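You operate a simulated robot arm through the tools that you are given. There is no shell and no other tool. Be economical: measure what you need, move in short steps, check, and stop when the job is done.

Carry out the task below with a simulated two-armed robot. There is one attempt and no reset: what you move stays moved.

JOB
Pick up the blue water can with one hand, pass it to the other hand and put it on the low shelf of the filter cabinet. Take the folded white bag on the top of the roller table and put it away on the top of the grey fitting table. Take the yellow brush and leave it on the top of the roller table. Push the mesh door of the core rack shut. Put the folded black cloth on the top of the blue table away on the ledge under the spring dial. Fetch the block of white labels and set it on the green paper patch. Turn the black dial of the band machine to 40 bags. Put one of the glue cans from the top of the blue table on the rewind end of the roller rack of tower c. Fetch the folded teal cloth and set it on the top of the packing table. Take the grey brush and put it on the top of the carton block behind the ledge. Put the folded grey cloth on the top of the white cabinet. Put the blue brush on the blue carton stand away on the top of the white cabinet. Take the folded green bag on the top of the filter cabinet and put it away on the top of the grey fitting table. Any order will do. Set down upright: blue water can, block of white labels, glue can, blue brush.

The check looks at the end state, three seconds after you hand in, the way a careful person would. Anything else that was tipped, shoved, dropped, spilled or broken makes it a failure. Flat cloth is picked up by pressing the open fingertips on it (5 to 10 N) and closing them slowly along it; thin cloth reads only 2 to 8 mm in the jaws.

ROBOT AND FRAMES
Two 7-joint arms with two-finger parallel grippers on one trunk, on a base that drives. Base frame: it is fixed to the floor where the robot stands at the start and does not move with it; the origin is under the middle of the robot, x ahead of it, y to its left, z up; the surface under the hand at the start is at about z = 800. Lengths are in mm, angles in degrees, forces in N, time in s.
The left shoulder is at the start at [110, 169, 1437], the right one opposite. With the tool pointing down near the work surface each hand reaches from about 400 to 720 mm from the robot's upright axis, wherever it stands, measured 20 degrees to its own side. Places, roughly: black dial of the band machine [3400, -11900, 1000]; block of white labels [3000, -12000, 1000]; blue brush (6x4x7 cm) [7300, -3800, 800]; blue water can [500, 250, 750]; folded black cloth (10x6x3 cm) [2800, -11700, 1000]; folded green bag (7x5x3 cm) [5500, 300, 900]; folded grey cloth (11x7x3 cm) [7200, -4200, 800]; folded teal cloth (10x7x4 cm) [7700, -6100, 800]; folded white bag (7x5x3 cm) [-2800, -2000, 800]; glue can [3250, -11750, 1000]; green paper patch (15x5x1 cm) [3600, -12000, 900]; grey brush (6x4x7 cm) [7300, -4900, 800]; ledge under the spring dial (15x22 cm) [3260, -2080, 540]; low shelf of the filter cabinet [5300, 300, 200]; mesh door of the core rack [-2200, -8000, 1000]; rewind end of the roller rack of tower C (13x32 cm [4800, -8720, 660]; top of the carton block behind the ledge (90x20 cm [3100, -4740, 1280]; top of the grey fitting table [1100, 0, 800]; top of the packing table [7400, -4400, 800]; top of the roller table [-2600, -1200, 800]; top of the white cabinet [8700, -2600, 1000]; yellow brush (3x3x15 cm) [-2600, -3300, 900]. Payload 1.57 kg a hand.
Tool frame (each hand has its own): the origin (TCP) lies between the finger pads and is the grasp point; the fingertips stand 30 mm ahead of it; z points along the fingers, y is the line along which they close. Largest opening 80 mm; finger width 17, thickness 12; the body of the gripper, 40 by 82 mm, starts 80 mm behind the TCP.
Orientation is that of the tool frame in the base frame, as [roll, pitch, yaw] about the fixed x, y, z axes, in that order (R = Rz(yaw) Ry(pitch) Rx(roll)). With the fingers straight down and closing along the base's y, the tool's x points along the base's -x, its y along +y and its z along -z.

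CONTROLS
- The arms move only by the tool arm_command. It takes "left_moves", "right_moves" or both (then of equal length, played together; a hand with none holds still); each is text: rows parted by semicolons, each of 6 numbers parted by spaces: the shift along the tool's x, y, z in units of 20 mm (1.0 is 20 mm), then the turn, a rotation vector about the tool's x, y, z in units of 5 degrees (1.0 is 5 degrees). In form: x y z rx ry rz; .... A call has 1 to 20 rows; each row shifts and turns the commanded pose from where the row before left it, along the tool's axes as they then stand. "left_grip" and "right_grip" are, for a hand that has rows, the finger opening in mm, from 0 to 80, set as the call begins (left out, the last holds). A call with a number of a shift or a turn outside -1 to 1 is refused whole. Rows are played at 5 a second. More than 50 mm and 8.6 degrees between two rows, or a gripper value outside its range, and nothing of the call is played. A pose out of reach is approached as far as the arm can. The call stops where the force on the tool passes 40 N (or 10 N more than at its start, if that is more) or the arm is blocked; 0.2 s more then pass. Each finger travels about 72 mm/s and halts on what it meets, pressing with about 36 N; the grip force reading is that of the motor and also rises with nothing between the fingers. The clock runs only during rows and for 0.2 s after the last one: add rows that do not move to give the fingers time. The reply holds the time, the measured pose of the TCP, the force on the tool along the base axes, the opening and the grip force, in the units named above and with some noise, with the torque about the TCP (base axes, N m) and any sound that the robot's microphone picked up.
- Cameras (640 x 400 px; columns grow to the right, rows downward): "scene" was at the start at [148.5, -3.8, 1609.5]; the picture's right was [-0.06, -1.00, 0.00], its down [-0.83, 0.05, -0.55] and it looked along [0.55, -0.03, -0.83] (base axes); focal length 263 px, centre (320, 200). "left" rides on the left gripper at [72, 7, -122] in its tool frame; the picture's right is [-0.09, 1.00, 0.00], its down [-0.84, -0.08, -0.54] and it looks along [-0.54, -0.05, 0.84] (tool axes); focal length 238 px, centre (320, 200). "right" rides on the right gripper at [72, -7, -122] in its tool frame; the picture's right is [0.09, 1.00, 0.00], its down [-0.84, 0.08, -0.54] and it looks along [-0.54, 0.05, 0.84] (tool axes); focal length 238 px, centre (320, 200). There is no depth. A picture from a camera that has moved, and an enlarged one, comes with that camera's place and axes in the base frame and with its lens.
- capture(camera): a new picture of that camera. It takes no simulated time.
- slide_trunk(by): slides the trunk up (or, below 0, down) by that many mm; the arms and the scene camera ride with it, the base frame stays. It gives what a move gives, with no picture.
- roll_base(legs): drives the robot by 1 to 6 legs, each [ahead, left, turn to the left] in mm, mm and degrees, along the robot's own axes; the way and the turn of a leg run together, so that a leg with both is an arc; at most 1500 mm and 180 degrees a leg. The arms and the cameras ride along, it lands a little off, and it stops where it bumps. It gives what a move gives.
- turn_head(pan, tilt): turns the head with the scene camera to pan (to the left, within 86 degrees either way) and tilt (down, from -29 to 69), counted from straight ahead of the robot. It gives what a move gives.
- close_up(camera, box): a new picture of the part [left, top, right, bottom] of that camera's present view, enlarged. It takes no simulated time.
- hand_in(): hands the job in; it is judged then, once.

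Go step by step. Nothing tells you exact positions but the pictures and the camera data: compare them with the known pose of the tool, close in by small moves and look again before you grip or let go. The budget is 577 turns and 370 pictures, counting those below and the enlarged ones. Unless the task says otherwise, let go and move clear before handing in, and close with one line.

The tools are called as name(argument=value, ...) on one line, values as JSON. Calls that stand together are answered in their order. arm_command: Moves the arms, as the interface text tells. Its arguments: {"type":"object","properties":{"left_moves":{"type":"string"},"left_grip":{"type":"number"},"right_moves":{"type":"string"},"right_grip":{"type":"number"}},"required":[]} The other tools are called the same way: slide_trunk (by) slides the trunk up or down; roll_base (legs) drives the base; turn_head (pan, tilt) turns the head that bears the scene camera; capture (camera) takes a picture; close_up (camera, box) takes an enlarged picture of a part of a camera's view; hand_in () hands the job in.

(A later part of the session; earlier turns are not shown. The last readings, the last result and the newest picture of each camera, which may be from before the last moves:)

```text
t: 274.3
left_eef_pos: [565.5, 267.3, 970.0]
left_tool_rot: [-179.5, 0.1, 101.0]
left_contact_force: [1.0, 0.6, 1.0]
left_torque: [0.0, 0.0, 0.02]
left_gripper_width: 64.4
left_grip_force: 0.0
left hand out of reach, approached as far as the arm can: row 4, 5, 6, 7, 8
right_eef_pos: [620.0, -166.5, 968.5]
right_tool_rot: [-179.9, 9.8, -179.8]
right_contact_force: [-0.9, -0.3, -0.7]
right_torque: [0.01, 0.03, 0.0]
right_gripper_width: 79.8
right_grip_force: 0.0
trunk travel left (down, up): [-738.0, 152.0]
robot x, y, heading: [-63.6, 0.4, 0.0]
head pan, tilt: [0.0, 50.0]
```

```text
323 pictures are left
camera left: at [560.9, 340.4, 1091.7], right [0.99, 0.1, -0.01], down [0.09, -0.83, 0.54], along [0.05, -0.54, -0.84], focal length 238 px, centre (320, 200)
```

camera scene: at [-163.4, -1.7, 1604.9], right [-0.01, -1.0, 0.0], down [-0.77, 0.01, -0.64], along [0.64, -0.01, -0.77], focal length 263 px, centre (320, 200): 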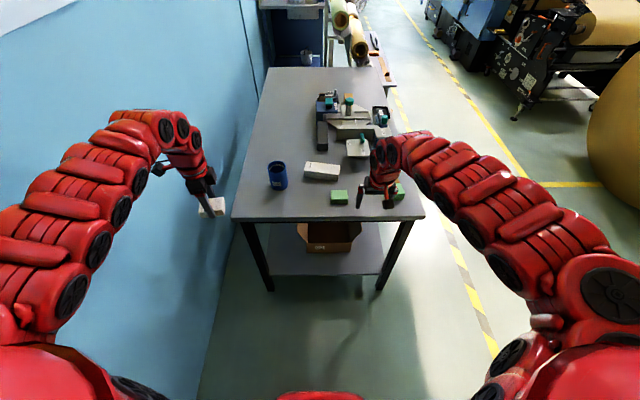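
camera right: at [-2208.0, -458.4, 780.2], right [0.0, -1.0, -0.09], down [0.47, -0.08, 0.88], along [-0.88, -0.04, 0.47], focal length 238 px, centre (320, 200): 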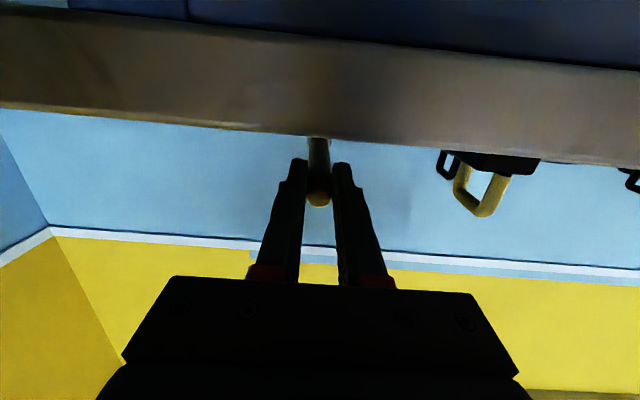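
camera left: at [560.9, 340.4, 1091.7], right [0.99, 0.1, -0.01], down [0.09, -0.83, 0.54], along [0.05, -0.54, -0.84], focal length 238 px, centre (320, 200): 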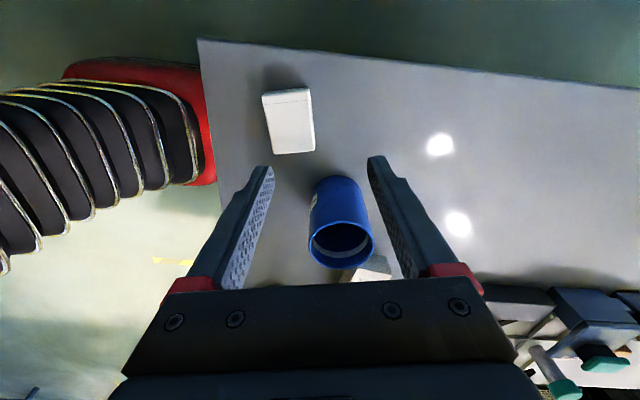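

The white bag is down. Now the can: I'll pinch its far wall with the left hand from above (one finger inside), leaving its near side free for the right hand. Moving over the far wall.

arm_command(left_moves="-0.89 0.4 0 0 0 0;-0.89 0.4 0 0 0 0;-0.89 0.4 0 0 0 0;-0.89 0.4 0 0 0 0;-0.89 0.4 0 0 0 0;-0.89 0.4 0 0 0 0", left_grip=56)

capture(camera="left")

```text
t: 275.7
left_eef_pos: [633.6, 171.7, 969.8]
left_tool_rot: [-179.7, -0.1, 101.0]
left_contact_force: [-0.3, -0.2, -0.3]
left_torque: [0.05, 0.03, -0.01]
left_gripper_width: 55.9
left_grip_force: 0.1
right_eef_pos: [621.7, -166.9, 966.3]
right_tool_rot: [180.0, 9.9, -179.9]
right_contact_force: [-0.4, -0.2, -0.2]
right_torque: [-0.02, 0.01, 0.02]
right_gripper_width: 80.0
right_grip_force: 0.1
trunk travel left (down, up): [-738.0, 152.0]
robot x, y, heading: [-67.8, -2.8, -0.0]
head pan, tilt: [0.0, 50.0]
```

```text
322 pictures are left
camera left: at [629.2, 244.6, 1091.0], right [0.99, 0.1, -0.01], down [0.09, -0.84, 0.54], along [0.05, -0.54, -0.84], focal length 238 px, centre (320, 200)
```

left: 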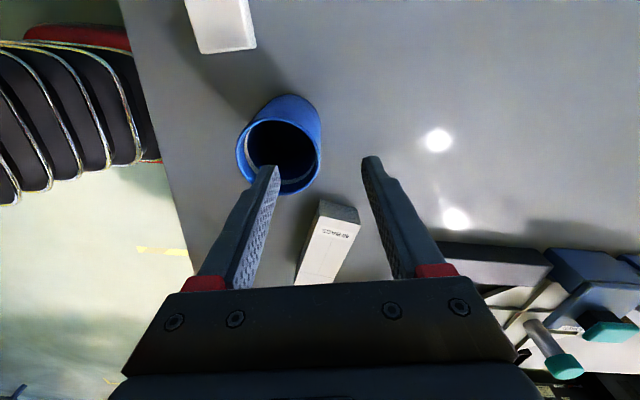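

Rim centre is at [602, 165], far wall at x≈636; the hand is well placed. Descending and closing.

arm_command(left_moves="0 0.08 1 0 0 0;0 0 1 0 0 0;0 0 1 0 0 0;0 0 1 0 0 0;0 0 0 0 0 0")

capture(camera="left")

```text
t: 276.9
left_eef_pos: [634.8, 172.1, 890.2]
left_tool_rot: [-179.8, 0.1, 101.0]
left_contact_force: [-0.9, 0.3, 0.2]
left_torque: [0.02, 0.0, -0.02]
left_gripper_width: 55.9
left_grip_force: 0.0
right_eef_pos: [620.8, -166.7, 968.5]
right_tool_rot: [-179.9, 9.9, -179.9]
right_contact_force: [0.6, 0.1, -0.5]
right_torque: [-0.01, -0.01, -0.02]
right_gripper_width: 80.0
right_grip_force: 0.0
trunk travel left (down, up): [-738.0, 152.0]
robot x, y, heading: [-59.8, -3.0, 0.1]
head pan, tilt: [0.0, 50.0]
```

```text
321 pictures are left
camera left: at [628.2, 245.9, 1011.8], right [1.0, 0.1, 0.0], down [0.09, -0.84, 0.54], along [0.05, -0.54, -0.84], focal length 238 px, centre (320, 200)
```

left: 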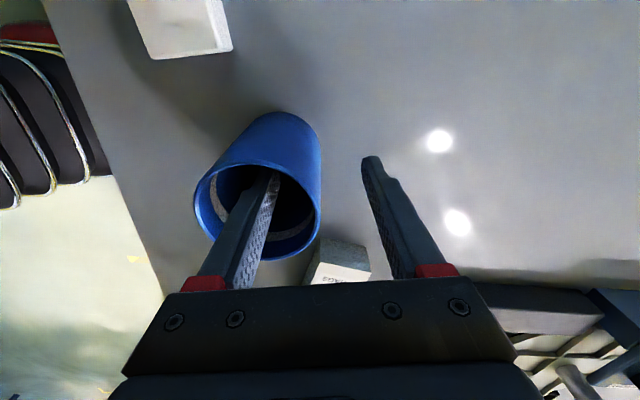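

arm_command(left_moves="0 0 0 0 0 0;0 0 0 0 0 0;0 0 0 0 0 0;0 0 0 0 0 0;0 0 0 0 0 0", left_grip=0)

arm_command(left_moves="0 0 -0.5 0 0 0;0 0 -0.5 0 0 0;0 0 -1 0 0 0;0 0 -1 0 0 0")

capture(camera="left")

```text
t: 278.1
left_eef_pos: [633.6, 172.5, 890.7]
left_tool_rot: [-179.7, 0.1, 101.0]
left_contact_force: [-0.4, -0.1, -0.1]
left_torque: [0.0, -0.04, -0.02]
left_gripper_width: 3.0
left_grip_force: 23.8
right_eef_pos: [621.3, -166.3, 966.9]
right_tool_rot: [180.0, 9.9, -179.9]
right_contact_force: [0.4, 0.0, 0.2]
right_torque: [-0.02, -0.02, 0.04]
right_gripper_width: 79.9
right_grip_force: 0.0
trunk travel left (down, up): [-738.0, 152.0]
robot x, y, heading: [-59.4, -3.6, 0.0]
head pan, tilt: [0.0, 50.0]
```

```text
t: 279.1
left_eef_pos: [637.3, 172.4, 952.2]
left_tool_rot: [-179.8, 0.1, 100.9]
left_contact_force: [-0.4, 0.3, -1.0]
left_torque: [-0.01, -0.04, -0.02]
left_gripper_width: 2.6
left_grip_force: 24.1
right_eef_pos: [621.1, -165.9, 966.8]
right_tool_rot: [-180.0, 9.9, -179.8]
right_contact_force: [-1.1, 0.3, 0.2]
right_torque: [-0.01, -0.02, 0.01]
right_gripper_width: 80.0
right_grip_force: 0.1
trunk travel left (down, up): [-738.0, 152.0]
robot x, y, heading: [-64.0, -2.1, 0.3]
head pan, tilt: [0.0, 50.0]
```

```text
320 pictures are left
camera left: at [630.1, 246.1, 1073.2], right [0.99, 0.1, 0.0], down [0.09, -0.84, 0.54], along [0.05, -0.54, -0.84], focal length 238 px, centre (320, 200)
```

left: 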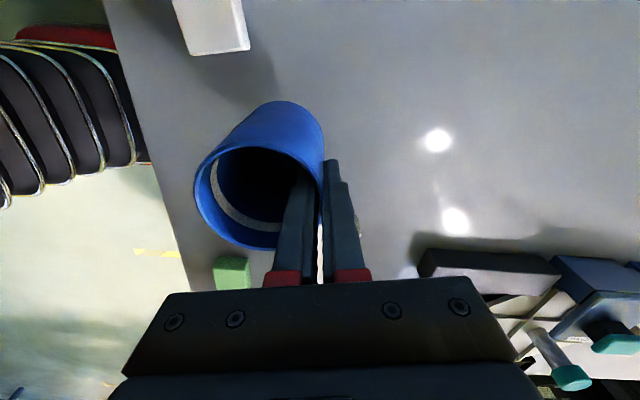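

The can is lifted cleanly. I'll bring it toward the middle with the left hand and raise the trunk to get room for the right hand.

slide_trunk(by=100)

arm_command(left_moves="-0.92 -0.18 0 0 0 0;-0.92 -0.18 0 0 0 0;-0.92 -0.18 0 0 0 0;-0.92 -0.18 0 0 0 0;-0.92 -0.18 0 0 0 0;-0.92 -0.18 0 0 0 0", right_moves="0.5 -0.5 0 0 -1 0;0.5 -0.5 0 0 -1 0;0.5 -0.5 0 0 -1 0;0.5 -0.5 0 0 -1 0;0.5 -0.5 0 0 -1 0;0.5 -0.5 0 0 -1 0")

capture(camera="scene")

```text
t: 280.4
left_eef_pos: [637.3, 173.3, 1051.2]
left_tool_rot: [-179.7, 0.1, 101.1]
left_contact_force: [0.1, -0.4, -0.9]
left_torque: [-0.02, 0.0, 0.0]
left_gripper_width: 2.8
left_grip_force: 23.7
right_eef_pos: [622.8, -167.0, 1066.6]
right_tool_rot: [180.0, 9.8, -179.9]
right_contact_force: [0.4, 0.3, 0.7]
right_torque: [0.0, 0.02, 0.01]
right_gripper_width: 80.0
right_grip_force: 0.0
trunk travel left (down, up): [-838.0, 52.0]
robot x, y, heading: [-65.2, -6.2, 0.1]
head pan, tilt: [0.0, 50.0]
```

```text
t: 281.8
left_eef_pos: [636.6, 60.1, 1048.8]
left_tool_rot: [-179.8, 0.0, 101.0]
left_contact_force: [0.1, -0.4, -0.2]
left_torque: [0.02, -0.03, 0.05]
left_gripper_width: 3.0
left_grip_force: 23.8
right_eef_pos: [669.8, -218.7, 1008.9]
right_tool_rot: [179.5, 34.3, -179.8]
right_contact_force: [-0.5, -0.1, 0.0]
right_torque: [0.01, 0.01, 0.01]
right_gripper_width: 79.9
right_grip_force: 0.1
right hand out of reach, approached as far as the arm can: row 1, 2, 3, 4, 5, 6
trunk travel left (down, up): [-838.0, 52.0]
robot x, y, heading: [-64.1, -2.3, -0.0]
head pan, tilt: [0.0, 50.0]
```

```text
319 pictures are left
camera scene: at [93.6, -1.5, 1704.9], right [0.0, -1.0, 0.0], down [-0.77, 0.0, -0.64], along [0.64, 0.0, -0.77], focal length 263 px, centre (320, 200)
```

scene: 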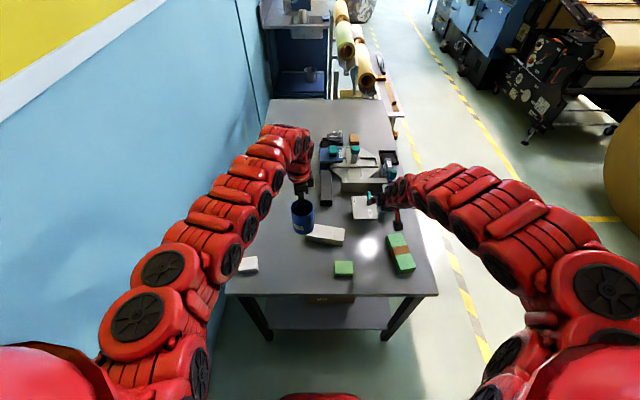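

The right arm can't fold that close at this height. I'll back away from the table and do the hand-over lower, in free space.

roll_base(legs=[[-450, 0, 0]])

arm_command(left_moves="0 0 1 0 0 0;0 0 1 0 0 0;0 0 1 0 0 0;0 0 1 0 0 0;0 0 1 0 0 0;0 0 1 0 0 0;0 0 1 0 0 0;0 0 1 0 0 0;0 0 1 0 0 0;0 0 1 0 0 0", right_moves="0.8 0 0.6 0 -1 0;0.8 0 0.6 0 -1 0;0.9 0 0.5 0 -1 0;0.9 0 0.5 0 -1 0;0.9 0 0.5 0 -1 0;0.8 0 0.4 0 0 0;0.8 0 0.4 0 0 0;0.8 0 0.3 0 0 0;0.8 0 0 0 0 0;0.8 0 0 0 0 0")

capture(camera="scene")

```text
t: 284.5
left_eef_pos: [186.9, 61.1, 1050.0]
left_tool_rot: [-179.7, 0.1, 101.2]
left_contact_force: [-0.2, -0.1, -0.6]
left_torque: [0.03, -0.04, -0.01]
left_gripper_width: 2.9
left_grip_force: 23.6
right_eef_pos: [223.7, -217.8, 1008.9]
right_tool_rot: [179.5, 34.1, -179.6]
right_contact_force: [-0.5, -1.0, -0.3]
right_torque: [-0.01, 0.03, 0.02]
right_gripper_width: 79.9
right_grip_force: 0.0
trunk travel left (down, up): [-838.0, 52.0]
robot x, y, heading: [-508.7, -4.7, 0.3]
head pan, tilt: [0.0, 50.0]
```

```text
t: 286.7
left_eef_pos: [148.9, 61.7, 885.0]
left_tool_rot: [-179.8, 0.1, 101.2]
left_contact_force: [0.7, -0.9, -0.4]
left_torque: [0.0, -0.02, 0.03]
left_gripper_width: 2.6
left_grip_force: 24.3
left hand out of reach, approached as far as the arm can: row 4, 5, 7, 8, 9, 10
right_eef_pos: [175.3, -221.7, 842.4]
right_tool_rot: [-178.8, 55.4, -179.3]
right_contact_force: [-0.6, -0.1, 1.0]
right_torque: [0.01, 0.03, 0.03]
right_gripper_width: 79.9
right_grip_force: 0.1
right hand out of reach, approached as far as the arm can: row 1, 2
trunk travel left (down, up): [-838.0, 52.0]
robot x, y, heading: [-507.8, -4.5, 0.3]
head pan, tilt: [0.0, 50.0]
```

```text
318 pictures are left
camera scene: at [-354.6, -1.8, 1704.9], right [0.01, -1.0, 0.0], down [-0.77, -0.01, -0.64], along [0.64, 0.0, -0.77], focal length 263 px, centre (320, 200)
```

scene: 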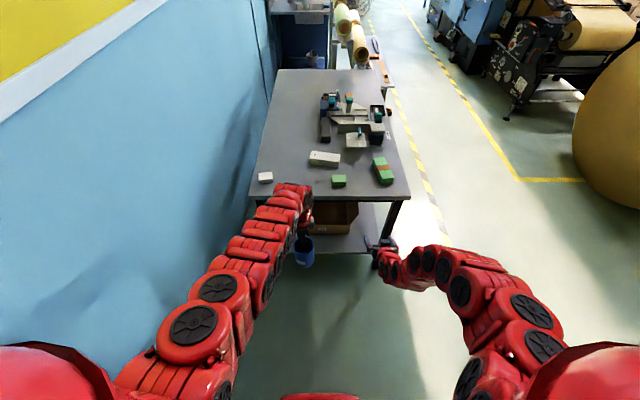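

The can hangs at about [115, 55], rim z≈900. I'll bring it a bit more to the centre, and pull the right hand back behind it.

arm_command(left_moves="-0.92 -0.3 0 0 0 0;-0.92 -0.3 0 0 0 0;-0.92 -0.3 0 0 0 0;0 0 0 0 0 0;0 0 0 0 0 0;0 0 0 0 0 0;0 0 0 0 0 0;0 0 0 0 0 0;0 0 0 0 0 0;0 0 0 0 0 0", right_moves="0.6 0 -0.9 0 0 0;0.6 0 -0.9 0 0 0;0.6 0 -0.9 0 0 0;0.6 0 -0.9 0 0 0;0.6 0 -0.9 0 0 0;0.6 0 -0.9 0 0 0;0.6 0 -0.9 0 0 0;0.6 0 -0.9 0 0 0;0 0 0 0 0 0;0 0 0 0 0 0")

capture(camera="right")

```text
t: 288.9
left_eef_pos: [134.5, 7.1, 888.8]
left_tool_rot: [-179.8, 0.1, 101.2]
left_contact_force: [0.2, 0.2, -1.0]
left_torque: [-0.02, -0.02, -0.02]
left_gripper_width: 2.5
left_grip_force: 23.6
left hand out of reach, approached as far as the arm can: row 2, 3
right_eef_pos: [97.4, -222.5, 842.3]
right_tool_rot: [-178.8, 55.2, -179.3]
right_contact_force: [0.6, -0.1, 0.2]
right_torque: [-0.05, 0.0, 0.01]
right_gripper_width: 80.2
right_grip_force: 0.1
right hand out of reach, approached as far as the arm can: row 4, 5, 6, 7, 8
trunk travel left (down, up): [-838.0, 52.0]
robot x, y, heading: [-509.8, -3.1, 0.4]
head pan, tilt: [0.0, 50.0]
```

```text
317 pictures are left
camera right: at [-42.3, -230.0, 853.4], right [-0.05, 0.99, -0.09], down [0.03, 0.09, 1.0], along [1.0, 0.04, -0.03], focal length 238 px, centre (320, 200)
```

right: 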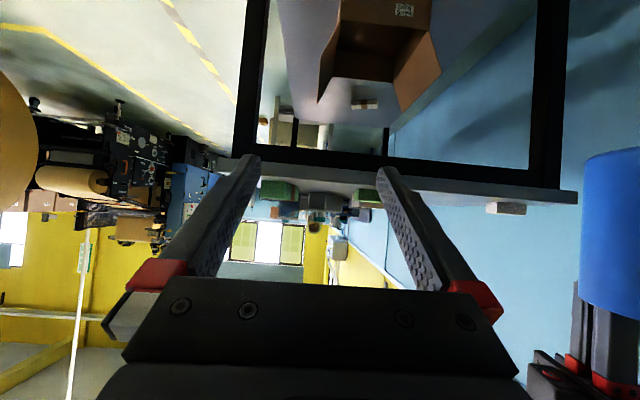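

The right hand can't get further back, so instead I'll hold it still with open fingers pitched forward and lower the can between them from above with the left hand. First raise the can, then bring the right hand underneath.

arm_command(left_moves="0 0 -1 0 0 0;0 0 -1 0 0 0;0 0 -1 0 0 0;0 0 -1 0 0 0;0 0 -1 0 0 0;0 0 -1 0 0 0;0 0 -1 0 0 0;0 0 -1 0 0 0;0 0 -1 0 0 0")

arm_command(right_moves="-0.3 0.99 -0.03 0 0 0;-0.3 0.99 -0.03 0 0 0;-0.3 0.99 -0.03 0 0 0;-0.3 0.99 -0.03 0 0 0;-0.3 0.99 -0.03 0 0 0;-0.3 0.99 -0.03 0 0 0;-0.3 0.99 -0.03 0 0 0;-0.3 0.99 -0.03 0 0 0;-0.3 0.99 -0.03 0 0 0;-0.3 0.99 -0.03 0 0 0")

capture(camera="right")

capture(camera="scene")

```text
t: 290.9
left_eef_pos: [132.5, 4.2, 1068.6]
left_tool_rot: [-179.8, 0.1, 101.2]
left_contact_force: [0.3, 1.4, -0.1]
left_torque: [0.01, -0.04, 0.0]
left_gripper_width: 2.4
left_grip_force: 23.4
right_eef_pos: [97.9, -222.9, 842.3]
right_tool_rot: [-178.8, 55.4, -179.3]
right_contact_force: [0.7, -0.5, -0.3]
right_torque: [-0.01, -0.03, 0.03]
right_gripper_width: 80.2
right_grip_force: 0.0
trunk travel left (down, up): [-838.0, 52.0]
robot x, y, heading: [-506.3, -1.5, 0.5]
head pan, tilt: [0.0, 50.0]
```

```text
t: 293.1
left_eef_pos: [135.6, 9.3, 1069.6]
left_tool_rot: [179.9, 0.1, 101.5]
left_contact_force: [10.1, 13.7, 11.9]
left_torque: [0.99, -0.32, -0.44]
left_gripper_width: 3.8
left_grip_force: 24.6
right_eef_pos: [134.0, -36.0, 894.9]
right_tool_rot: [-178.8, 55.0, -179.5]
right_contact_force: [-10.3, -14.6, -12.7]
right_torque: [1.01, -1.52, 0.86]
right_gripper_width: 79.9
right_grip_force: 0.1
right hand out of reach, approached as far as the arm can: row 2
trunk travel left (down, up): [-838.0, 52.0]
robot x, y, heading: [-507.6, -3.0, 0.4]
head pan, tilt: [0.0, 50.0]
```

```text
316 pictures are left
camera right: at [-7.2, -42.5, 906.3], right [-0.04, 1.0, -0.09], down [0.04, 0.09, 1.0], along [1.0, 0.04, -0.04], focal length 238 px, centre (320, 200)
```

right: 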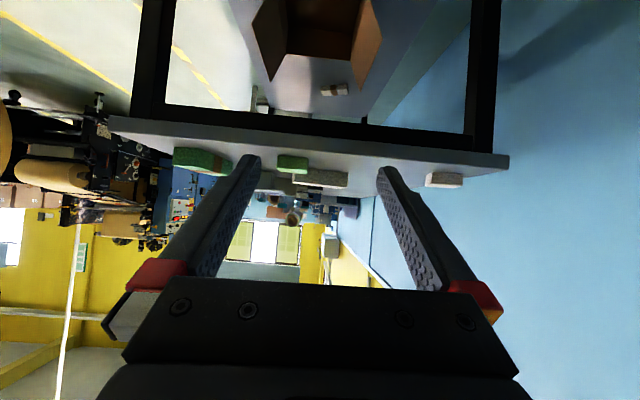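

```text
315 pictures are left
camera scene: at [-354.4, -1.1, 1704.9], right [0.01, -1.0, 0.0], down [-0.77, -0.01, -0.64], along [0.64, 0.0, -0.77], focal length 263 px, centre (320, 200)
```

scene: 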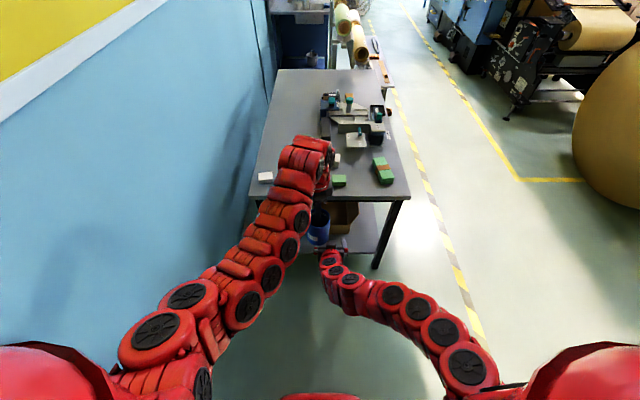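

The right gripper's body touched the can's bottom. I'll back the right hand off sideways and lower it before going under again.

arm_command(right_moves="0 -0.9 0 0 0 0;0 -0.9 0 0 0 0;0 -0.9 0 0 0 0;0.82 0 0.57 0 0 0;0.82 0 0.57 0 0 0;0.82 0 0.57 0 0 0")

capture(camera="left")

```text
t: 294.5
left_eef_pos: [134.0, 4.9, 1068.9]
left_tool_rot: [-179.8, 0.1, 101.1]
left_contact_force: [0.0, -0.2, -0.8]
left_torque: [0.01, -0.05, 0.0]
left_gripper_width: 2.7
left_grip_force: 23.9
right_eef_pos: [134.0, -88.4, 837.7]
right_tool_rot: [-178.8, 55.4, -179.3]
right_contact_force: [1.1, -0.3, -0.4]
right_torque: [-0.02, 0.02, 0.0]
right_gripper_width: 80.0
right_grip_force: 0.1
trunk travel left (down, up): [-838.0, 52.0]
robot x, y, heading: [-508.9, -5.7, 0.2]
head pan, tilt: [0.0, 50.0]
```

```text
314 pictures are left
camera left: at [127.4, 78.4, 1189.9], right [0.99, 0.1, 0.0], down [0.09, -0.83, 0.54], along [0.05, -0.54, -0.84], focal length 238 px, centre (320, 200)
```

left: 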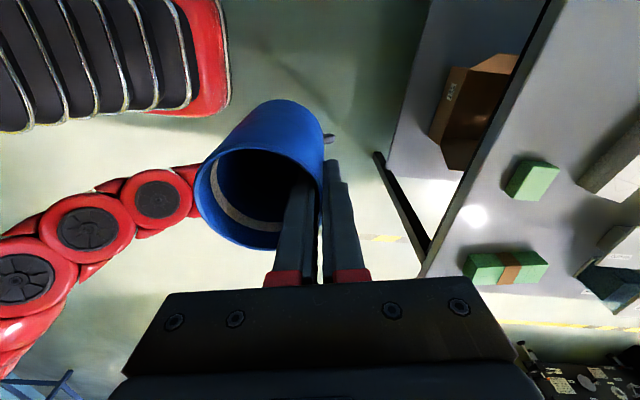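

The can is still held properly. I'll raise the can 40 mm more, and bring the low right hand centrally under it.

arm_command(left_moves="0 0 -1 0 0 0;0 0 -1 0 0 0;0 0 0 0 0 0;0 0 0 0 0 0;0 0 0 0 0 0;0 0 0 0 0 0", right_moves="0 0 0 0 0 0;0 0 0 0 0 0;0.13 0.96 -0.2 0 0 0;0.13 1 -0.2 0 0 0;0.13 1 -0.2 0 0 0;0.13 1 -0.2 0 0 0")

capture(camera="left")

```text
t: 295.9
left_eef_pos: [133.4, 5.9, 1107.6]
left_tool_rot: [-179.8, 0.2, 101.1]
left_contact_force: [-0.7, 0.4, -1.1]
left_torque: [0.01, -0.04, 0.0]
left_gripper_width: 2.5
left_grip_force: 23.7
right_eef_pos: [117.5, -9.5, 837.0]
right_tool_rot: [-178.7, 55.3, -179.2]
right_contact_force: [0.2, 0.2, -0.5]
right_torque: [-0.02, 0.0, 0.02]
right_gripper_width: 79.9
right_grip_force: 0.0
trunk travel left (down, up): [-838.0, 52.0]
robot x, y, heading: [-509.3, -3.2, 0.4]
head pan, tilt: [0.0, 50.0]
```

```text
313 pictures are left
camera left: at [127.0, 79.5, 1229.5], right [0.99, 0.1, 0.0], down [0.09, -0.83, 0.54], along [0.05, -0.54, -0.84], focal length 238 px, centre (320, 200)
```

left: 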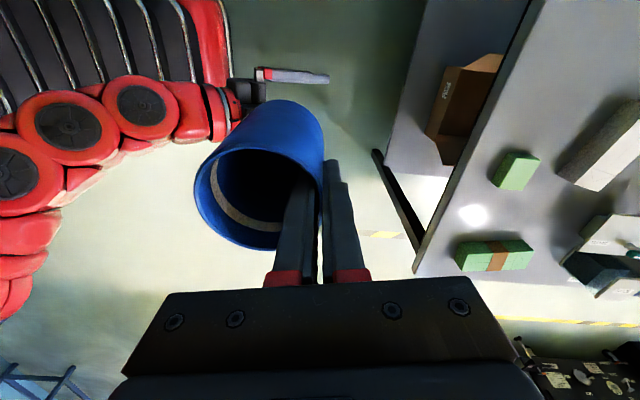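

arm_command(right_moves="-0.9 0.33 -0.6 0 0 0;-0.87 0 -0.62 0 0 0;0 0 0 0 0 0;0 0 0 0 0 0;0 0 0 0 0 0", left_moves="-0.14 0.74 0 0 0 0;0 0 1 0 0 0;0 0 1 0 0 0;0 0 1 0 0 0;0 0 1 0 0 0")

capture(camera="right")

capture(camera="left")

```text
t: 297.1
left_eef_pos: [147.6, 5.2, 1027.0]
left_tool_rot: [-179.9, 0.2, 101.2]
left_contact_force: [0.6, -0.5, -0.8]
left_torque: [-0.05, -0.01, -0.01]
left_gripper_width: 2.6
left_grip_force: 24.3
right_eef_pos: [116.8, -2.9, 880.6]
right_tool_rot: [-178.9, 55.3, -179.3]
right_contact_force: [0.3, -0.6, 0.0]
right_torque: [-0.01, 0.0, 0.01]
right_gripper_width: 79.8
right_grip_force: 0.0
trunk travel left (down, up): [-838.0, 52.0]
robot x, y, heading: [-508.6, -3.3, 0.6]
head pan, tilt: [0.0, 50.0]
```

```text
312 pictures are left
camera right: at [-25.2, -10.3, 890.8], right [-0.05, 0.99, -0.09], down [0.03, 0.09, 1.0], along [1.0, 0.04, -0.03], focal length 238 px, centre (320, 200)
```

right: 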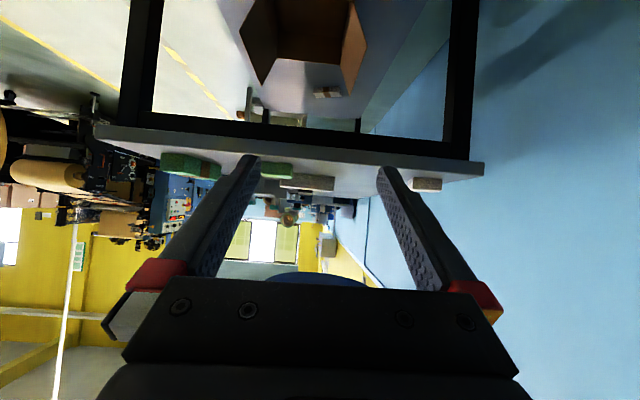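

```text
311 pictures are left
camera left: at [142.3, 79.3, 1148.7], right [0.99, 0.1, 0.0], down [0.09, -0.83, 0.54], along [0.05, -0.54, -0.84], focal length 238 px, centre (320, 200)
```

left: 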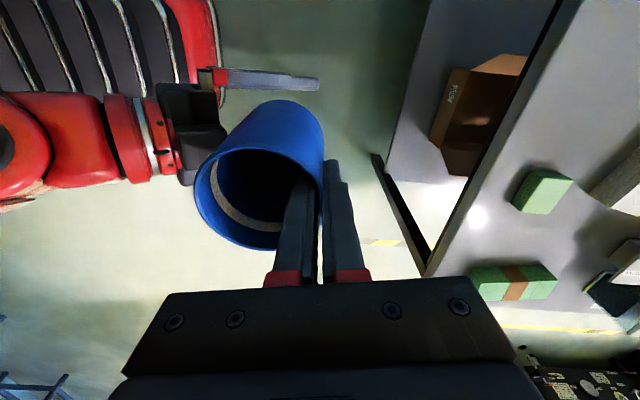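

The can's bottom appears centred between the right fingers. Lowering 40 mm and checking.

arm_command(left_moves="0 0 1 0 0 0;0 0 1 0 0 0")

capture(camera="right")

```text
t: 297.7
left_eef_pos: [149.2, 6.0, 987.9]
left_tool_rot: [-179.7, 0.1, 101.3]
left_contact_force: [0.1, -0.3, -1.1]
left_torque: [0.02, -0.04, 0.02]
left_gripper_width: 2.4
left_grip_force: 24.1
right_eef_pos: [116.7, -3.1, 880.3]
right_tool_rot: [-178.8, 55.2, -179.3]
right_contact_force: [-0.7, 0.2, -0.3]
right_torque: [-0.01, 0.02, -0.03]
right_gripper_width: 80.1
right_grip_force: 0.0
trunk travel left (down, up): [-838.0, 52.0]
robot x, y, heading: [-506.9, -2.8, 0.3]
head pan, tilt: [0.0, 50.0]
```

```text
310 pictures are left
camera right: at [-25.0, -10.3, 890.6], right [-0.05, 0.99, -0.09], down [0.03, 0.09, 1.0], along [1.0, 0.04, -0.03], focal length 238 px, centre (320, 200)
```

right: 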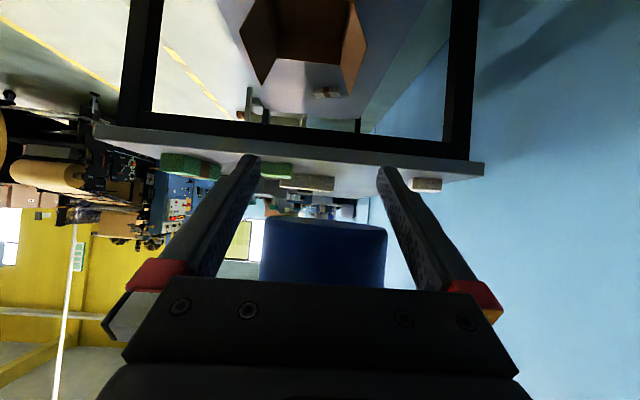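

Centred within 1 mm. Lowering to the gripping height.

arm_command(left_moves="0 0 1 0 0 0;0 0 1 0 0 0;0 0 1 0 0 0;0 0 0 0 0 0")

capture(camera="right")

```text
t: 298.7
left_eef_pos: [148.9, 6.2, 926.8]
left_tool_rot: [-179.6, 0.0, 101.1]
left_contact_force: [-0.2, 0.5, -0.1]
left_torque: [-0.02, -0.03, -0.02]
left_gripper_width: 2.3
left_grip_force: 23.5
right_eef_pos: [116.3, -3.3, 881.0]
right_tool_rot: [-178.9, 55.4, -179.3]
right_contact_force: [0.5, 0.4, -0.6]
right_torque: [0.02, 0.01, -0.03]
right_gripper_width: 80.0
right_grip_force: 0.0
trunk travel left (down, up): [-838.0, 52.0]
robot x, y, heading: [-506.6, -2.9, 0.3]
head pan, tilt: [0.0, 50.0]
```

```text
309 pictures are left
camera right: at [-25.1, -10.1, 890.7], right [-0.05, 0.99, -0.09], down [0.03, 0.09, 1.0], along [1.0, 0.04, -0.03], focal length 238 px, centre (320, 200)
```

right: 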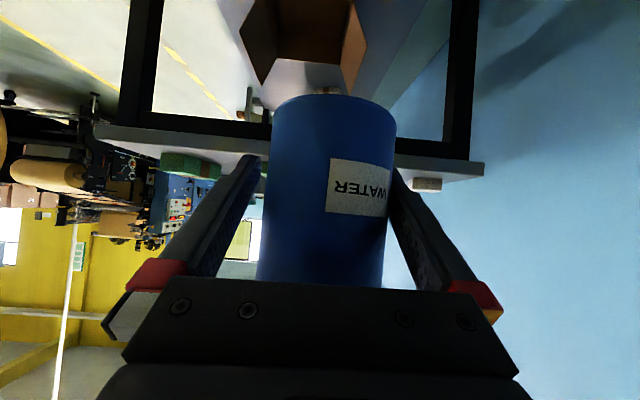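

The can sits between the right fingers. Closing the right hand.

arm_command(right_moves="0 0 0 0 0 0;0 0 0 0 0 0;0 0 0 0 0 0", right_grip=50)

arm_command(left_moves="0 0 0 0 0 0;0 0 0 0 0 0;0 0 0 0 0 0", left_grip=30)

capture(camera="left")

```text
t: 299.5
left_eef_pos: [148.1, 4.1, 927.5]
left_tool_rot: [-179.7, 0.3, 101.2]
left_contact_force: [0.6, -13.3, -0.2]
left_torque: [-0.63, 0.1, 0.4]
left_gripper_width: 2.6
left_grip_force: 24.1
right_eef_pos: [116.1, -1.0, 880.9]
right_tool_rot: [-178.9, 55.5, -179.3]
right_contact_force: [-1.1, 13.8, 0.7]
right_torque: [-0.01, -0.14, 0.08]
right_gripper_width: 69.8
right_grip_force: 36.1
trunk travel left (down, up): [-838.0, 52.0]
robot x, y, heading: [-509.6, -3.0, 0.5]
head pan, tilt: [0.0, 50.0]
```

```text
t: 300.3
left_eef_pos: [148.0, 5.7, 927.1]
left_tool_rot: [-179.8, 0.0, 101.3]
left_contact_force: [-0.3, -0.3, -0.2]
left_torque: [0.0, -0.02, -0.01]
left_gripper_width: 30.0
left_grip_force: 0.1
right_eef_pos: [115.5, -3.3, 880.2]
right_tool_rot: [-178.8, 55.4, -179.2]
right_contact_force: [-0.7, 1.4, -0.5]
right_torque: [0.07, 0.03, 0.03]
right_gripper_width: 68.5
right_grip_force: 36.2
trunk travel left (down, up): [-838.0, 52.0]
robot x, y, heading: [-510.6, -3.1, 0.6]
head pan, tilt: [0.0, 50.0]
```

```text
308 pictures are left
camera left: at [143.0, 79.3, 1048.8], right [0.99, 0.1, 0.0], down [0.09, -0.83, 0.54], along [0.05, -0.54, -0.84], focal length 238 px, centre (320, 200)
```

left: 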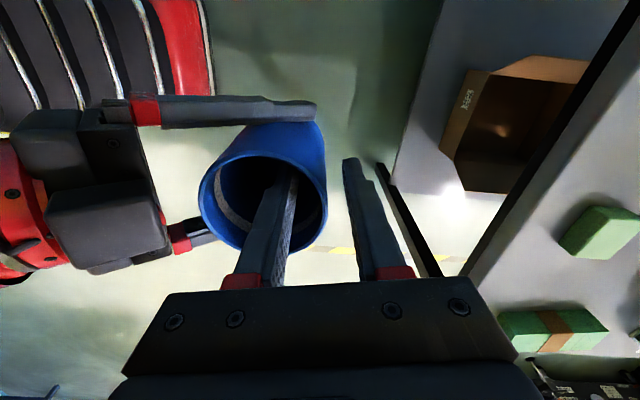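

The right hand holds the can now. Raising the left hand out and away.

arm_command(left_moves="0 0 -1 0 0 0;0 0 -1 0 0 0;0 0 -1 0 0 0;0 0 -1 0 0 0;0 0 -1 0 0 0;0 0 -1 0 0 0;1 0 0 0 0 0;1 0 0 0 0 0;1 0 0 0 0 0;1 0 0 0 0 0;1 0 0 0 0 0;1 0 0 0 0 0;1 0 0 0 0 0;1 0 0 0 0 0;1 0 0 0 0 0;1 0 0 0 0 0;1 0 0 0 0 0")

capture(camera="right")

```text
t: 303.9
left_eef_pos: [116.0, 222.8, 1043.8]
left_tool_rot: [-179.6, 0.1, 101.3]
left_contact_force: [0.0, 0.0, -0.5]
left_torque: [-0.03, 0.02, -0.02]
left_gripper_width: 30.0
left_grip_force: 0.1
left hand out of reach, approached as far as the arm can: row 14, 15, 17
right_eef_pos: [115.5, -1.8, 881.0]
right_tool_rot: [-178.7, 55.3, -179.3]
right_contact_force: [-0.1, 0.4, -0.8]
right_torque: [-0.06, -0.01, 0.0]
right_gripper_width: 68.4
right_grip_force: 36.0
trunk travel left (down, up): [-838.0, 52.0]
robot x, y, heading: [-509.3, -1.0, 0.4]
head pan, tilt: [0.0, 50.0]
```

```text
307 pictures are left
camera right: at [-25.3, -9.6, 890.8], right [-0.05, 0.99, -0.09], down [0.03, 0.09, 1.0], along [1.0, 0.04, -0.03], focal length 238 px, centre (320, 200)
```

right: 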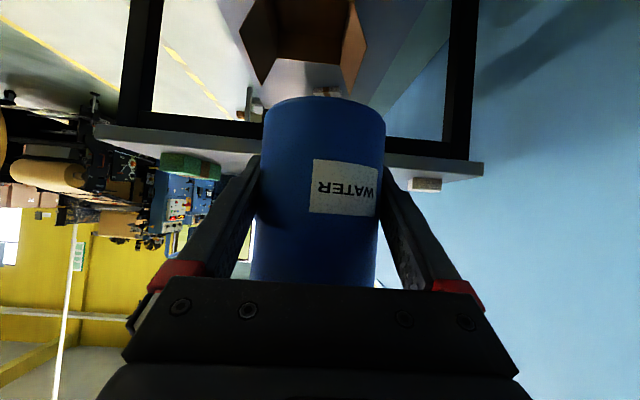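

Hand-over succeeded. Before approaching the low shelf, I'll swing the left arm out to the left side so it doesn't hit the cabinet, then start driving.

arm_command(left_moves="0.9 -0.6 0 0 0 -0.6;0.9 -0.6 0 0 0 -0.6;0.9 -0.6 0 0 0 -0.6;0.9 -0.6 0 0 0 -0.6;0.9 -0.6 0 0 0 -0.6;0.9 -0.6 0 0 0 -0.6;0.9 -0.6 0 0 0 -0.6;0.8 -0.7 0 0 0 -0.6;0.8 -0.7 0 0 0 -0.6;0.8 -0.7 0 0 0 -0.6;0.8 -0.7 0 0 0 -0.6;0.8 -0.7 0 0 0 -0.6;0.7 -0.8 0 0 0 -0.6;0.7 -0.8 0 0 0 -0.6;0.7 -0.8 0 0 0 -0.6")

roll_base(legs=[[0, -1350, 0], [1500, 0, 0], [1500, 0, 0]])

```text
t: 307.1
left_eef_pos: [5.6, 379.3, 941.3]
left_tool_rot: [-179.8, -0.1, 146.3]
left_contact_force: [-0.4, -0.2, -0.4]
left_torque: [-0.03, 0.01, 0.01]
left_gripper_width: 30.0
left_grip_force: 0.0
left hand out of reach, approached as far as the arm can: row 1, 2, 3, 4, 5, 6, 7, 8, 9, 10, 11, 12, 13, 14, 15
right_eef_pos: [114.4, -2.9, 880.6]
right_tool_rot: [-178.9, 55.3, -179.3]
right_contact_force: [0.0, 0.2, 0.3]
right_torque: [-0.02, 0.03, -0.01]
right_gripper_width: 67.9
right_grip_force: 35.9
trunk travel left (down, up): [-838.0, 52.0]
robot x, y, heading: [-510.0, -4.2, 0.1]
head pan, tilt: [0.0, 50.0]
```

```text
t: 327.9
left_eef_pos: [2994.5, -1099.5, 942.2]
left_tool_rot: [-179.8, -0.2, 142.6]
left_contact_force: [-0.2, 0.0, 0.5]
left_torque: [0.01, 0.05, 0.02]
left_gripper_width: 30.1
left_grip_force: 0.1
right_eef_pos: [3080.5, -1488.7, 880.3]
right_tool_rot: [-178.7, 55.4, 177.0]
right_contact_force: [0.3, 0.5, 0.7]
right_torque: [-0.03, -0.02, 0.0]
right_gripper_width: 68.2
right_grip_force: 35.8
trunk travel left (down, up): [-838.0, 52.0]
robot x, y, heading: [2454.1, -1450.4, -3.4]
head pan, tilt: [0.0, 50.0]
```

roll_base(legs=[[0, 0, 3.4], [1500, 130, 0], [1200, 100, 0], [0, 0, 90]])

capture(camera="scene")

```text
refused: leg 2 is longer than a leg can be; nothing moved
```

```text
306 pictures are left
camera scene: at [2610.5, -1456.9, 1704.9], right [-0.06, -1.0, 0.0], down [-0.76, 0.05, -0.64], along [0.64, -0.04, -0.77], focal length 263 px, centre (320, 200)
```

scene: 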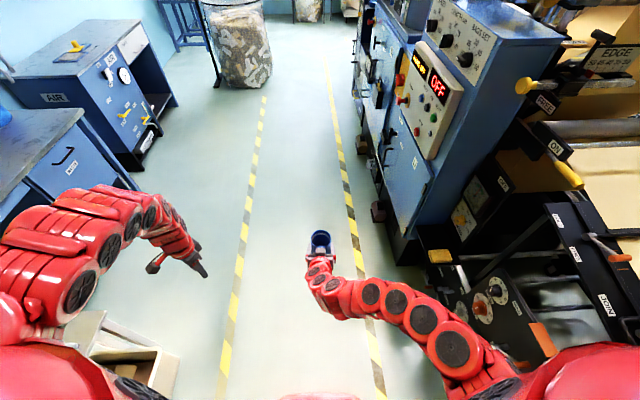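

roll_base(legs=[[0, 0, 3.4], [1400, 150, 0], [1250, 130, 0], [0, 0, 90]])

turn_head(pan=0, tilt=35)

capture(camera="scene")

```text
t: 345.1
left_eef_pos: [4752.8, -682.3, 941.0]
left_tool_rot: [-179.8, -0.1, -126.4]
left_contact_force: [-0.3, 0.3, -0.1]
left_torque: [-0.01, 0.0, 0.01]
left_gripper_width: 30.2
left_grip_force: 0.0
right_eef_pos: [5139.8, -590.5, 879.8]
right_tool_rot: [-178.9, 55.4, -91.9]
right_contact_force: [-0.6, 0.2, -0.4]
right_torque: [-0.02, -0.03, -0.02]
right_gripper_width: 67.8
right_grip_force: 36.4
trunk travel left (down, up): [-838.0, 52.0]
robot x, y, heading: [5112.0, -1216.6, 87.6]
head pan, tilt: [0.0, 50.0]
```

```text
t: 345.9
left_eef_pos: [4753.1, -682.5, 941.0]
left_tool_rot: [-179.8, -0.1, -126.4]
left_contact_force: [0.1, 0.8, -0.7]
left_torque: [0.0, 0.02, 0.01]
left_gripper_width: 30.0
left_grip_force: 0.2
right_eef_pos: [5140.8, -589.6, 879.1]
right_tool_rot: [-178.8, 55.5, -91.9]
right_contact_force: [0.3, -0.4, 0.1]
right_torque: [-0.02, 0.0, 0.01]
right_gripper_width: 68.2
right_grip_force: 36.1
trunk travel left (down, up): [-838.0, 52.0]
robot x, y, heading: [5114.3, -1215.6, 87.8]
head pan, tilt: [0.0, 35.0]
```

```text
305 pictures are left
camera scene: at [5116.3, -1047.1, 1726.6], right [1.0, -0.04, 0.0], down [-0.02, -0.57, -0.82], along [0.03, 0.82, -0.57], focal length 263 px, centre (320, 200)
```

scene: 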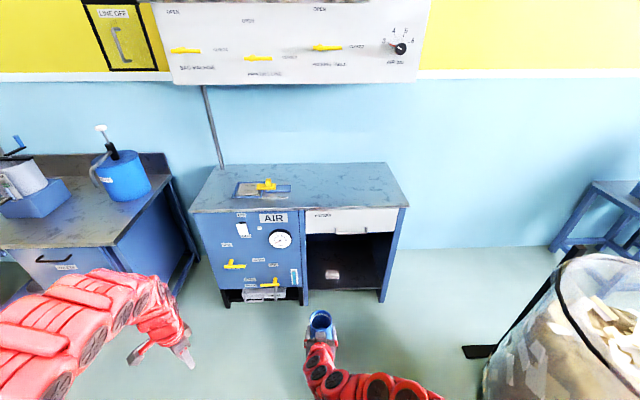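

I'll extend the right arm forward a bit (so the left stays clear of the cabinet), line up with the bay's right part (x≈5430), and lower the trunk while still in front.

arm_command(right_moves="-0.62 0 0.89 0 0 0;-0.62 0 0.89 0 0 0;-0.62 0 0.89 0 0 0;-0.62 0 0.89 0 0 0;-0.62 0 0.89 0 0 0;-0.62 0 0.89 0 0 0")

roll_base(legs=[[0, 0, 2.3], [270, -310, 0]])

slide_trunk(by=-590)

capture(camera="right")

```text
t: 347.2
left_eef_pos: [4753.3, -681.7, 942.1]
left_tool_rot: [-179.7, -0.1, -126.4]
left_contact_force: [-0.2, 0.0, -0.4]
left_torque: [-0.02, -0.04, -0.02]
left_gripper_width: 30.0
left_grip_force: 0.1
right_eef_pos: [5147.4, -459.0, 877.9]
right_tool_rot: [-178.8, 55.3, -92.0]
right_contact_force: [0.5, -0.8, 1.0]
right_torque: [0.01, -0.01, -0.02]
right_gripper_width: 68.0
right_grip_force: 36.3
trunk travel left (down, up): [-838.0, 52.0]
robot x, y, heading: [5112.4, -1214.9, 87.9]
head pan, tilt: [0.0, 35.0]
```

```text
t: 350.2
left_eef_pos: [5045.5, -434.6, 942.3]
left_tool_rot: [-179.8, 0.0, -124.1]
left_contact_force: [0.4, 0.1, 0.4]
left_torque: [-0.02, 0.01, -0.02]
left_gripper_width: 29.8
left_grip_force: 0.1
right_eef_pos: [5429.8, -195.4, 878.1]
right_tool_rot: [-178.7, 55.4, -89.7]
right_contact_force: [-0.8, 0.7, 0.6]
right_torque: [0.03, -0.01, -0.01]
right_gripper_width: 68.0
right_grip_force: 35.7
trunk travel left (down, up): [-838.0, 52.0]
robot x, y, heading: [5427.8, -954.7, 89.8]
head pan, tilt: [0.0, 35.0]
```

```text
refused: -590 is not a number from -400 to 400
```

```text
304 pictures are left
camera right: at [5435.2, -338.9, 890.8], right [-1.0, -0.04, -0.09], down [-0.09, 0.03, 1.0], along [-0.04, 1.0, -0.03], focal length 238 px, centre (320, 200)
```

right: 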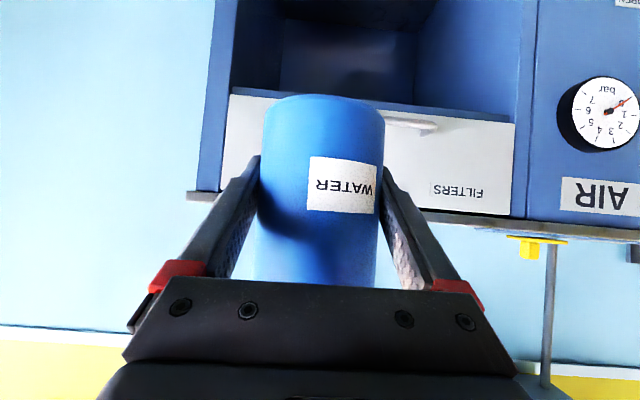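

slide_trunk(by=-400)

slide_trunk(by=-195)

capture(camera="right")

capture(camera="scene")

```text
t: 354.0
left_eef_pos: [5045.4, -433.8, 541.6]
left_tool_rot: [-179.8, -0.1, -124.2]
left_contact_force: [0.2, -0.5, -0.4]
left_torque: [0.0, 0.0, 0.0]
left_gripper_width: 30.1
left_grip_force: 0.1
right_eef_pos: [5430.6, -195.8, 480.7]
right_tool_rot: [-178.9, 55.4, -89.7]
right_contact_force: [0.9, 0.2, 0.4]
right_torque: [0.01, 0.01, -0.01]
right_gripper_width: 67.9
right_grip_force: 35.4
trunk travel left (down, up): [-438.0, 452.0]
robot x, y, heading: [5430.1, -955.0, 89.9]
head pan, tilt: [0.0, 35.0]
```

```text
t: 356.1
left_eef_pos: [5046.0, -433.1, 347.7]
left_tool_rot: [-179.8, 0.0, -124.1]
left_contact_force: [1.0, -0.2, 0.3]
left_torque: [0.02, 0.02, -0.02]
left_gripper_width: 29.9
left_grip_force: 0.0
right_eef_pos: [5429.9, -196.1, 284.6]
right_tool_rot: [-178.8, 55.4, -89.7]
right_contact_force: [0.1, -0.2, 0.4]
right_torque: [-0.01, 0.0, -0.01]
right_gripper_width: 68.0
right_grip_force: 35.6
trunk travel left (down, up): [-243.0, 647.0]
robot x, y, heading: [5424.0, -953.8, 89.8]
head pan, tilt: [0.0, 35.0]
```

```text
303 pictures are left
camera right: at [5435.5, -338.9, 295.7], right [-1.0, -0.04, -0.09], down [-0.09, 0.03, 1.0], along [-0.04, 1.0, -0.03], focal length 238 px, centre (320, 200)
```

right: 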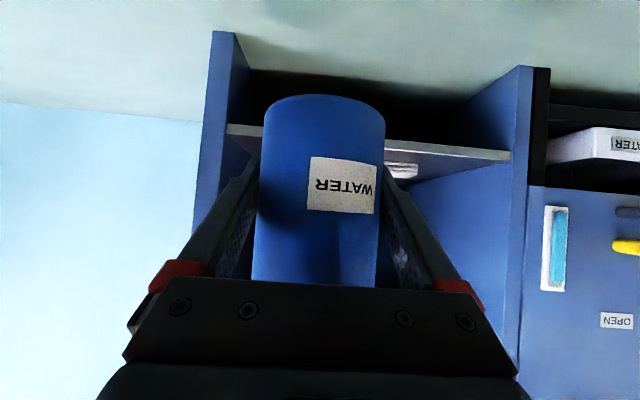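

```text
302 pictures are left
camera scene: at [5422.9, -783.6, 1131.7], right [1.0, 0.0, 0.0], down [0.0, -0.57, -0.82], along [0.0, 0.82, -0.57], focal length 263 px, centre (320, 200)
```

scene: 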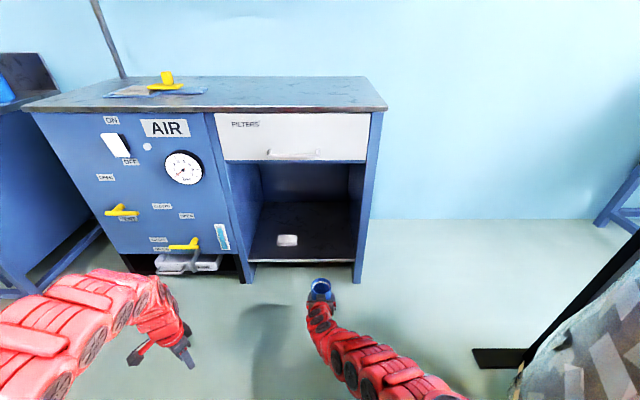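

Lined up: the shelf front is z≈205, the can's bottom z≈240, and there's free shelf right of the white item. Driving in 335 mm.

roll_base(legs=[[335, 0, 0]])

capture(camera="right")

close_up(camera="scene", box=[200, 140, 480, 360])

```text
t: 358.4
left_eef_pos: [5040.7, -100.5, 346.1]
left_tool_rot: [-179.8, -0.1, -123.8]
left_contact_force: [0.7, -0.5, -0.4]
left_torque: [0.01, 0.0, -0.02]
left_gripper_width: 30.2
left_grip_force: 0.1
right_eef_pos: [5424.1, 139.8, 284.4]
right_tool_rot: [-178.8, 55.3, -89.4]
right_contact_force: [-0.8, -0.2, -0.4]
right_torque: [-0.01, 0.03, 0.0]
right_gripper_width: 67.8
right_grip_force: 36.1
trunk travel left (down, up): [-243.0, 647.0]
robot x, y, heading: [5427.4, -617.0, 90.3]
head pan, tilt: [0.0, 35.0]
```

```text
301 pictures are left
camera right: at [5430.4, -3.0, 295.3], right [-1.0, -0.05, -0.09], down [-0.09, 0.03, 1.0], along [-0.04, 1.0, -0.03], focal length 238 px, centre (320, 200)
```

right: 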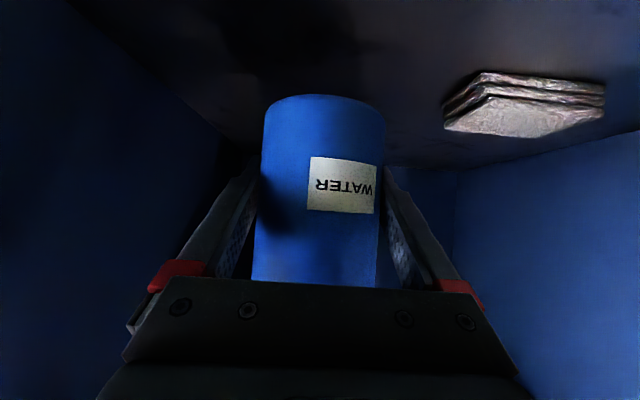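

```text
1.82 times, centred on (340, 250) of scene
camera zoom: at [5420.9, -447.4, 1131.5], right [1.0, 0.01, 0.0], down [0.0, -0.57, -0.82], along [0.0, 0.82, -0.57], focal length 478 px, centre (284, 109)
```

zoom: 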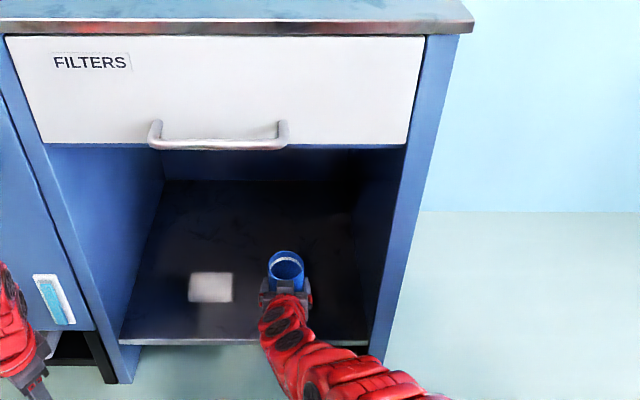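

Inside the bay with room all round. Lowering in small steps until touchdown.

slide_trunk(by=-26)

slide_trunk(by=-5)

slide_trunk(by=-3)

```text
t: 359.1
left_eef_pos: [5041.0, -99.7, 321.6]
left_tool_rot: [-179.8, -0.1, -123.9]
left_contact_force: [0.8, 0.2, 0.4]
left_torque: [0.03, -0.02, 0.0]
left_gripper_width: 30.0
left_grip_force: 0.0
right_eef_pos: [5424.7, 139.9, 259.6]
right_tool_rot: [-178.9, 55.5, -89.5]
right_contact_force: [0.4, 0.8, -0.7]
right_torque: [-0.02, 0.0, -0.01]
right_gripper_width: 68.2
right_grip_force: 36.0
trunk travel left (down, up): [-217.0, 673.0]
robot x, y, heading: [5424.8, -615.1, 90.1]
head pan, tilt: [0.0, 35.0]
```

```text
t: 359.6
left_eef_pos: [5040.5, -100.1, 315.8]
left_tool_rot: [-179.8, -0.1, -123.8]
left_contact_force: [-0.7, 0.0, 0.2]
left_torque: [-0.01, -0.01, 0.01]
left_gripper_width: 30.0
left_grip_force: 0.0
right_eef_pos: [5425.1, 139.6, 254.4]
right_tool_rot: [-178.8, 55.4, -89.3]
right_contact_force: [0.1, -0.4, -1.4]
right_torque: [0.0, 0.02, 0.0]
right_gripper_width: 68.2
right_grip_force: 36.6
trunk travel left (down, up): [-212.0, 678.0]
robot x, y, heading: [5422.5, -613.4, 90.6]
head pan, tilt: [0.0, 35.0]
```

```text
t: 360.1
left_eef_pos: [5041.7, -101.4, 313.7]
left_tool_rot: [-179.8, -0.1, -123.8]
left_contact_force: [0.5, -1.2, -0.7]
left_torque: [0.0, -0.02, -0.01]
left_gripper_width: 30.1
left_grip_force: 0.0
right_eef_pos: [5424.1, 139.3, 250.4]
right_tool_rot: [-178.8, 55.4, -89.3]
right_contact_force: [-0.5, 1.3, -0.1]
right_torque: [-0.01, 0.05, -0.02]
right_gripper_width: 68.2
right_grip_force: 36.2
trunk travel left (down, up): [-209.0, 681.0]
robot x, y, heading: [5421.0, -616.4, 90.1]
head pan, tilt: [0.0, 35.0]
```

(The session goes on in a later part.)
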